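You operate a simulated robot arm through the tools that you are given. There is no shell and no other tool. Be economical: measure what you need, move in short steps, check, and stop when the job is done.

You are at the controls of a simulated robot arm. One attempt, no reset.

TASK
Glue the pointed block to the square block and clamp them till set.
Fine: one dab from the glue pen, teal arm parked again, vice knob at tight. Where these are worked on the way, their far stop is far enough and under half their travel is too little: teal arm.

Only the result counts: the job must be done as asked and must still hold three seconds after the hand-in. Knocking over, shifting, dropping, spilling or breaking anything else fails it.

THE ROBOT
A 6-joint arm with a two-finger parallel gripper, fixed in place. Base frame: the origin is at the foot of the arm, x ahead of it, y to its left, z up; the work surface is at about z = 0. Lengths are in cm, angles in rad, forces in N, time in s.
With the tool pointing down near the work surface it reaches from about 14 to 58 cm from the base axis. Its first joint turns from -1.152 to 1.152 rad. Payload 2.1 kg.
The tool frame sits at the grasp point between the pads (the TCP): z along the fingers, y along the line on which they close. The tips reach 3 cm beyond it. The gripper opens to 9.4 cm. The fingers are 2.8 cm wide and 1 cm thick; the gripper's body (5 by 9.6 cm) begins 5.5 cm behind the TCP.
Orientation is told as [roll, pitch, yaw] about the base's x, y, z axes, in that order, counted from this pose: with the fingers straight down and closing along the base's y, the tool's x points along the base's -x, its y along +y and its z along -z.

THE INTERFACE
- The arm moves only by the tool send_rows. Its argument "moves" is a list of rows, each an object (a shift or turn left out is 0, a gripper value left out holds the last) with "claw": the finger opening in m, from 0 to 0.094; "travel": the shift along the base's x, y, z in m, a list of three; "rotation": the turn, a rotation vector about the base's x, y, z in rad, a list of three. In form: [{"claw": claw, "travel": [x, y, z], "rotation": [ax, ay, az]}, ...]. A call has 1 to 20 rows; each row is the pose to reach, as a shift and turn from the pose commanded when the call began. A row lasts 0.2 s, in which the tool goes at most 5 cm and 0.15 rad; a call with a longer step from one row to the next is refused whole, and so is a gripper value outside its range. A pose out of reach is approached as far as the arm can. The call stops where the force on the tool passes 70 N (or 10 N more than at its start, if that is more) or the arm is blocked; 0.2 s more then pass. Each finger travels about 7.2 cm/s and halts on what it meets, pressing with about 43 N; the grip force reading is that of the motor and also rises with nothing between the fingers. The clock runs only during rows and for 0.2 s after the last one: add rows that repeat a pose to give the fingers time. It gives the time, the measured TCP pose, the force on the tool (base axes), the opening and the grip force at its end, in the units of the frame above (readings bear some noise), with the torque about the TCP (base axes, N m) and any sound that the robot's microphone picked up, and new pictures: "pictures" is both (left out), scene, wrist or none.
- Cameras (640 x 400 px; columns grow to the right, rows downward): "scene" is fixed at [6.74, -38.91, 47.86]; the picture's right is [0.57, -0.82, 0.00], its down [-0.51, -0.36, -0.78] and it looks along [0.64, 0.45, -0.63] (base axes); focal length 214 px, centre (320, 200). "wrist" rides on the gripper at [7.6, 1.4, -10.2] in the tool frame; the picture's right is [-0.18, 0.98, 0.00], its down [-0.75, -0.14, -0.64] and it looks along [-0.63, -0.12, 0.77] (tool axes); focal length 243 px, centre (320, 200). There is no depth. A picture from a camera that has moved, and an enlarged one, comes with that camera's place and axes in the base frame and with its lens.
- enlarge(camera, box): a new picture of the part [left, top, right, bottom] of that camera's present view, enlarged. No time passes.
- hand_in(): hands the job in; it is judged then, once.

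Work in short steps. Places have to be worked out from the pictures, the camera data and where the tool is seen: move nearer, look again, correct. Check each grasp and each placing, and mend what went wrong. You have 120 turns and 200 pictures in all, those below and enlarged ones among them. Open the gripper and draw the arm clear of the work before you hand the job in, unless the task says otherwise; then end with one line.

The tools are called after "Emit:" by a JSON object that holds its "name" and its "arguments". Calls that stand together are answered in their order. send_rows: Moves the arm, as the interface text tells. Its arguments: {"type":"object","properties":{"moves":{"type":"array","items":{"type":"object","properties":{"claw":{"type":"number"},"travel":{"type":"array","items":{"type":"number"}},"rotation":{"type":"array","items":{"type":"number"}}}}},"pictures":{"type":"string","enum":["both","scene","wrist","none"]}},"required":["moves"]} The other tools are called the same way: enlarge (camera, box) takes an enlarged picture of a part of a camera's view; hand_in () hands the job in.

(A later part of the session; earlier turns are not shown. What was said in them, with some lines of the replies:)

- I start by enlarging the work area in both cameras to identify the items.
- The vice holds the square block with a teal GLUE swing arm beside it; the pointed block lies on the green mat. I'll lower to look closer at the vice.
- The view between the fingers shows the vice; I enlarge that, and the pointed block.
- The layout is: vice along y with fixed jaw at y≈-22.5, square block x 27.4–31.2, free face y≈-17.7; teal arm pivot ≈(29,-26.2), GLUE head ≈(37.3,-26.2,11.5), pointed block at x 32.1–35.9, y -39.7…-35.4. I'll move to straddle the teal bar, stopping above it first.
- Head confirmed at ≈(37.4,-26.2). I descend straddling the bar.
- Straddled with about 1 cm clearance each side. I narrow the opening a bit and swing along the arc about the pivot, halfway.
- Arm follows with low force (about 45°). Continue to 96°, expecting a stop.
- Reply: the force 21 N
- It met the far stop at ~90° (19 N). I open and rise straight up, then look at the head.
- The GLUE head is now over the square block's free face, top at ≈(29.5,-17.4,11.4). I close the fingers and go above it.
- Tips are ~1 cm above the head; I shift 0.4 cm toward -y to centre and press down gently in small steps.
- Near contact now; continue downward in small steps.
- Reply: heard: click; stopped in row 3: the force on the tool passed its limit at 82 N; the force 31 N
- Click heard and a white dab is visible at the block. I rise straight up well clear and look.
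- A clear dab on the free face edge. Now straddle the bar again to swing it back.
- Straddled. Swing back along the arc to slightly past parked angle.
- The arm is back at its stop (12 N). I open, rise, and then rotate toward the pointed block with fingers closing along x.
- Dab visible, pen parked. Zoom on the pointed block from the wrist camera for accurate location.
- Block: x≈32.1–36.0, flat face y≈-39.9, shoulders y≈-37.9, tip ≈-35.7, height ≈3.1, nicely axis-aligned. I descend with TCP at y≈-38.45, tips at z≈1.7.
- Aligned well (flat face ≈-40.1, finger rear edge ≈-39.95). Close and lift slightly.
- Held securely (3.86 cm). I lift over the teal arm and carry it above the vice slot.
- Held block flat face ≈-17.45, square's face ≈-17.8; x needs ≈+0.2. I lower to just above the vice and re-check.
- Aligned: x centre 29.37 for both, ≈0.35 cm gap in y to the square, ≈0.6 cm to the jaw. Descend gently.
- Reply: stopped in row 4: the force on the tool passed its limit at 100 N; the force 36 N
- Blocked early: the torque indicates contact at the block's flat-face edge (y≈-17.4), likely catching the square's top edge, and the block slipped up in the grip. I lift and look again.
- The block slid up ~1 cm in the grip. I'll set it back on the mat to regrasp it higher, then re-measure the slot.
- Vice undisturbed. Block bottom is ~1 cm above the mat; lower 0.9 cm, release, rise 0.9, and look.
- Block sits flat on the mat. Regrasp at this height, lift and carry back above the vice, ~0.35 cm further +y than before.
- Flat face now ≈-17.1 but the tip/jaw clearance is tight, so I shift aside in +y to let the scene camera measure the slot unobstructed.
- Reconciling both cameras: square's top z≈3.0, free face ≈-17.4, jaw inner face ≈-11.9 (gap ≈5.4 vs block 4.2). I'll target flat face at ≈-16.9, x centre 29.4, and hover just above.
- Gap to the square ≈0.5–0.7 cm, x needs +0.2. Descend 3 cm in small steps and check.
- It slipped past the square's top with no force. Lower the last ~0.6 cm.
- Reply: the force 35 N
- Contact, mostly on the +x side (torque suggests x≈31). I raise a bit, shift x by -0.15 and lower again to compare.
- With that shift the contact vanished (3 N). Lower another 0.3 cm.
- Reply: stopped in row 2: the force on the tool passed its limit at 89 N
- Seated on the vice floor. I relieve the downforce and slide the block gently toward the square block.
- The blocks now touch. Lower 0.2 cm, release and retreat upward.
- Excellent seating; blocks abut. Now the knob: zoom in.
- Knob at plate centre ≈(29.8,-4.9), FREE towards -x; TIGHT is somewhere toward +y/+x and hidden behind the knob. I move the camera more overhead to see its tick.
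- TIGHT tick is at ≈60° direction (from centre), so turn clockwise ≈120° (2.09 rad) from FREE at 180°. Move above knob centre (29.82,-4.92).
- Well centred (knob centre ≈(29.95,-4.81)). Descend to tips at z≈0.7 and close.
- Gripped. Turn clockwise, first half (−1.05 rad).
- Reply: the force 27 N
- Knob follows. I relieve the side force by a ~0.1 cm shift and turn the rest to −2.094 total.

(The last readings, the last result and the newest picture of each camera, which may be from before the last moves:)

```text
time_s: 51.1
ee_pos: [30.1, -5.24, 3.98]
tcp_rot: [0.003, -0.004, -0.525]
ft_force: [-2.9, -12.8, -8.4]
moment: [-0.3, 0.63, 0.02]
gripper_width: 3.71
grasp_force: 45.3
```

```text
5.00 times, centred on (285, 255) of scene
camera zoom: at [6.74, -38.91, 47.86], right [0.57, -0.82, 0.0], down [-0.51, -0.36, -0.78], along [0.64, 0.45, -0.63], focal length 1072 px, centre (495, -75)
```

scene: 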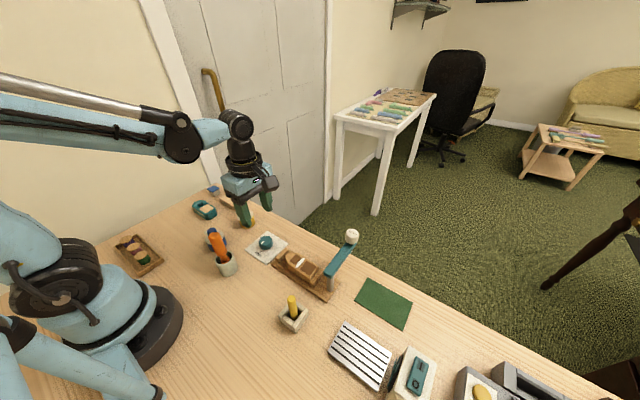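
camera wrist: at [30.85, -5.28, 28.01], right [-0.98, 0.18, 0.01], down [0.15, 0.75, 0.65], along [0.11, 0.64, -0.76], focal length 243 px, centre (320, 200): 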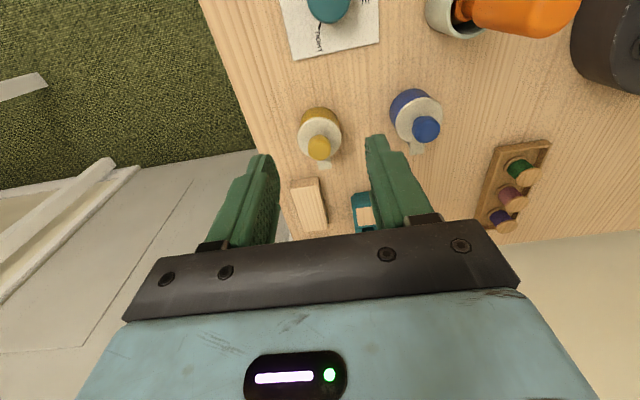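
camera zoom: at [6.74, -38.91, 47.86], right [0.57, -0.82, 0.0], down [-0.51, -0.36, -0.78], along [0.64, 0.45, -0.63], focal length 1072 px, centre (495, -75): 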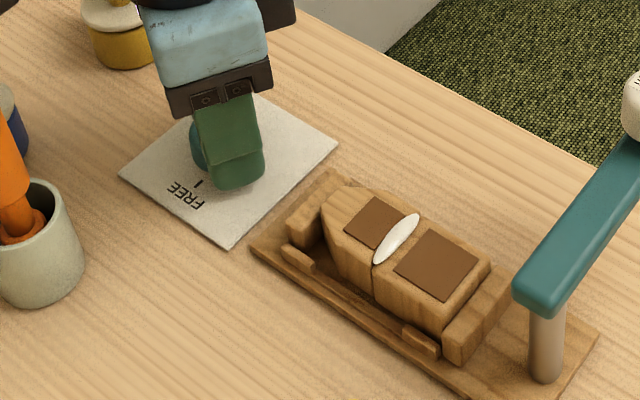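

The jaw has closed onto the tip. Open, rise straight and inspect the pointer.

Emit:
{"name": "send_rows", "arguments": {"moves": [{"claw": 0.055}, {}, {}, {"travel": [0, 0, 0.03]}, {"travel": [0, 0, 0.07]}, {"travel": [-0.02, 0.02, 0.1]}, {"travel": [-0.04, 0.05, 0.12]}, {"travel": [-0.04, 0.05, 0.12]}], "pictures": "both"}}

Emit:
{"name": "enlarge", "arguments": {"camera": "wrist", "box": [220, 0, 420, 150]}}

Emit:
{"name": "enlarge", "arguments": {"camera": "scene", "box": [235, 215, 335, 295]}}

```text
time_s: 52.9
ee_pos: [26.38, -0.29, 15.99]
tcp_rot: [0.005, -0.008, -0.522]
ft_force: [-0.5, 0.6, 0.3]
moment: [0.0, 0.04, 0.01]
gripper_width: 5.5
grasp_force: 0.0
camera wrist: at [20.37, 4.82, 26.34], right [0.65, 0.76, 0.01], down [0.58, -0.5, 0.65], along [0.49, -0.42, -0.76], focal length 243 px, centre (320, 200)
```

scene: 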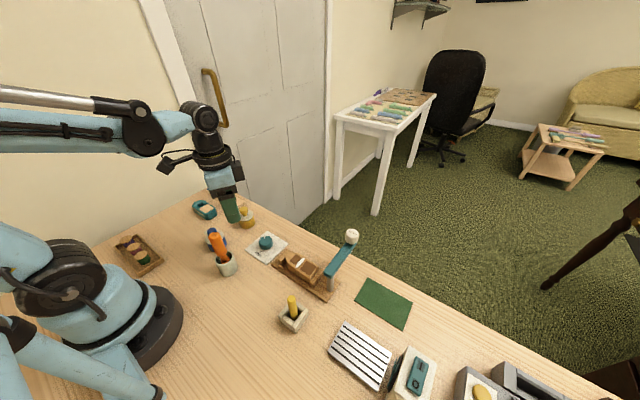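
wrist: 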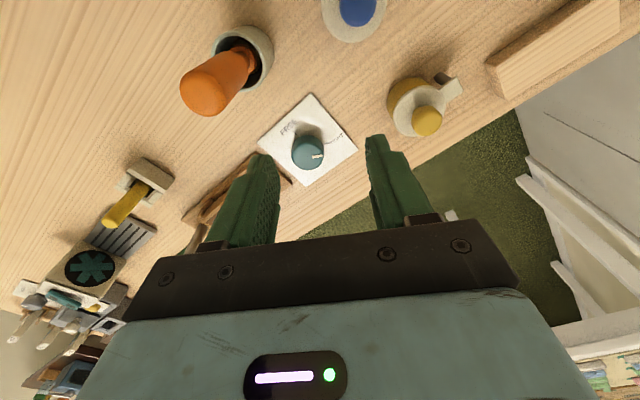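

```text
2.67 times, centred on (320, 75) of wrist
camera zoom: at [20.37, 4.82, 26.34], right [0.65, 0.76, 0.01], down [0.58, -0.5, 0.65], along [0.49, -0.42, -0.76], focal length 647 px, centre (320, 533)
```

zoom: 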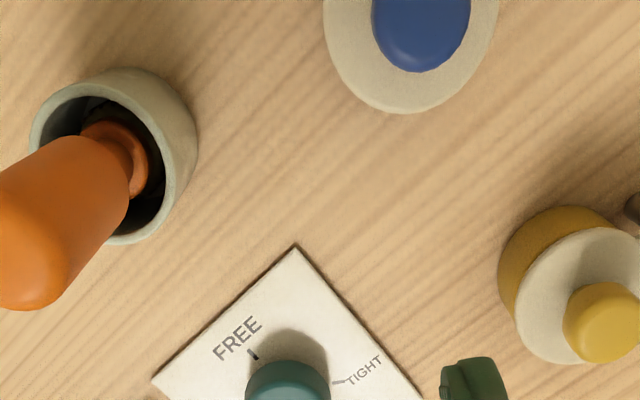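

```text
5.00 times, centred on (285, 255) of scene
camera zoom: at [6.74, -38.91, 47.86], right [0.57, -0.82, 0.0], down [-0.51, -0.36, -0.78], along [0.64, 0.45, -0.63], focal length 1072 px, centre (495, -75)
```

zoom: 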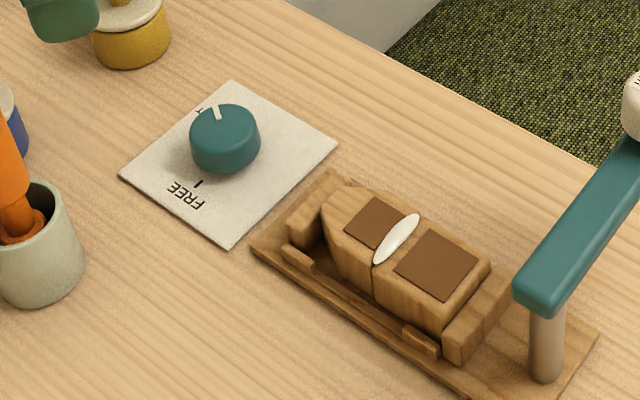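

Pointer close to TIGHT; verify with a zoom of the knob, the vice, and the parked arm.

Emit:
{"name": "enlarge", "arguments": {"camera": "wrist", "box": [250, 85, 370, 195]}}

Emit:
{"name": "enlarge", "arguments": {"camera": "scene", "box": [260, 220, 370, 310]}}

```text
3.64 times, centred on (310, 140) of wrist
camera zoom: at [20.37, 4.82, 26.34], right [0.65, 0.76, 0.01], down [0.58, -0.5, 0.65], along [0.49, -0.42, -0.76], focal length 882 px, centre (356, 418)
```

zoom: 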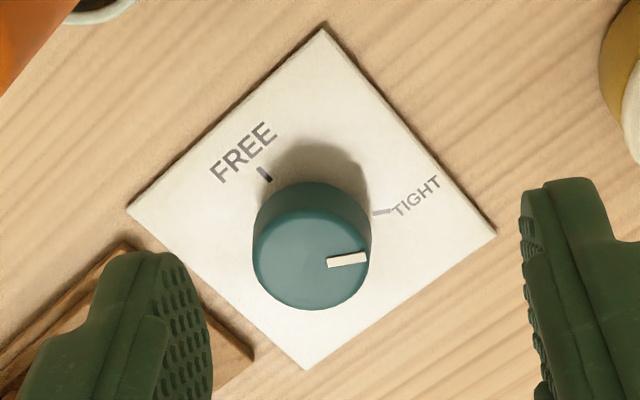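

```text
4.44 times, centred on (315, 265) of scene
camera zoom: at [6.74, -38.91, 47.86], right [0.57, -0.82, 0.0], down [-0.51, -0.36, -0.78], along [0.64, 0.45, -0.63], focal length 953 px, centre (342, -89)
```

zoom: 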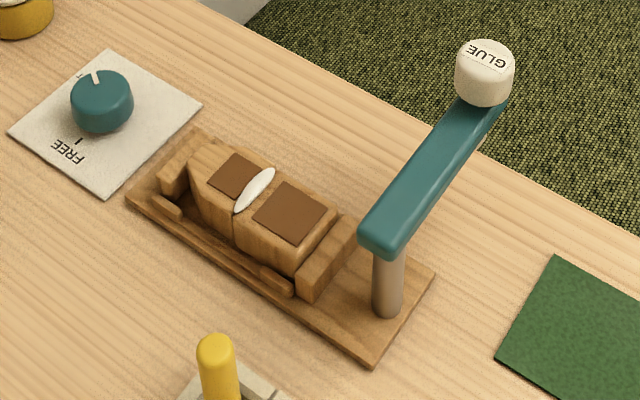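

Pointer lines up with the TIGHT tick (−8.3° vs −8.5° in the image), jaw is tight on the blocks, teal arm is parked. I draw back and wait a few seconds for the glue to set.

Emit:
{"name": "send_rows", "arguments": {"moves": [{"travel": [-0.01, 0, 0.04]}, {"travel": [-0.02, 0, 0.08]}, {"travel": [-0.02, 0, 0.1]}, {}, {}, {}, {}, {}, {}, {}, {}, {}, {}, {}, {}, {}, {}, {}, {}, {}], "pictures": "none"}}

```text
refused: row 4 steps farther than a row can; nothing moved
```

Repeat the final pose properly in each row.

Emit:
{"name": "send_rows", "arguments": {"moves": [{"travel": [-0.01, 0, 0.04]}, {"travel": [-0.02, 0, 0.08]}, {"travel": [-0.02, 0, 0.1]}, {"travel": [-0.02, 0, 0.1]}, {"travel": [-0.02, 0, 0.1]}, {"travel": [-0.02, 0, 0.1]}, {"travel": [-0.02, 0, 0.1]}, {"travel": [-0.02, 0, 0.1]}, {"travel": [-0.02, 0, 0.1]}, {"travel": [-0.02, 0, 0.1]}, {"travel": [-0.02, 0, 0.1]}, {"travel": [-0.02, 0, 0.1]}, {"travel": [-0.02, 0, 0.1]}, {"travel": [-0.02, 0, 0.1]}, {"travel": [-0.02, 0, 0.1]}, {"travel": [-0.02, 0, 0.1]}, {"travel": [-0.02, 0, 0.1]}, {"travel": [-0.02, 0, 0.1]}, {"travel": [-0.02, 0, 0.1]}, {"travel": [-0.02, 0, 0.1]}], "pictures": "scene"}}

Emit:
{"name": "enlarge", "arguments": {"camera": "scene", "box": [235, 215, 335, 295]}}

```text
time_s: 57.1
ee_pos: [24.44, -0.04, 26.06]
tcp_rot: [0.005, -0.007, -0.523]
ft_force: [-0.4, -0.2, 0.2]
moment: [0.0, 0.02, 0.03]
gripper_width: 5.48
grasp_force: 0.1
```

scene: 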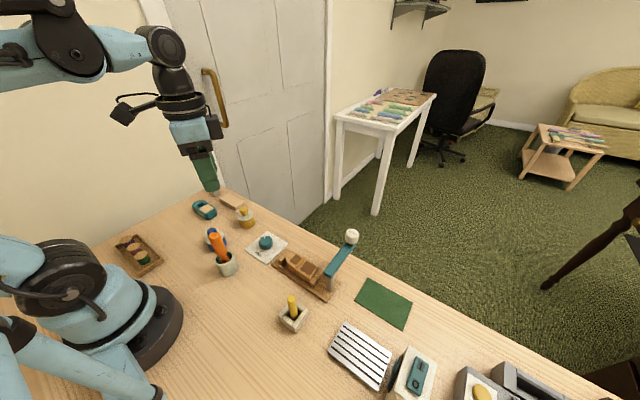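

```text
5.00 times, centred on (285, 255) of scene
camera zoom: at [6.74, -38.91, 47.86], right [0.57, -0.82, 0.0], down [-0.51, -0.36, -0.78], along [0.64, 0.45, -0.63], focal length 1072 px, centre (495, -75)
```

zoom: 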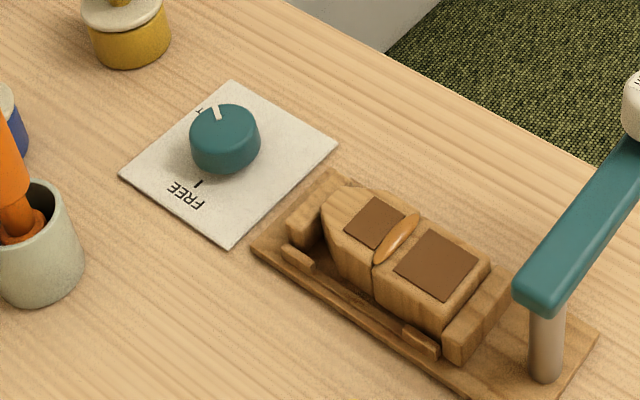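

The dab has changed colour to amber, so the glue looks set. Everything is in place and the arm is clear, so I hand in.

Emit:
{"name": "hand_in", "arguments": {}}

```text
The job is handed in.
```

The pointed block is glued to the square block with one dab and clamped, the glue looks set, the vice knob is at TIGHT and the teal arm is parked.
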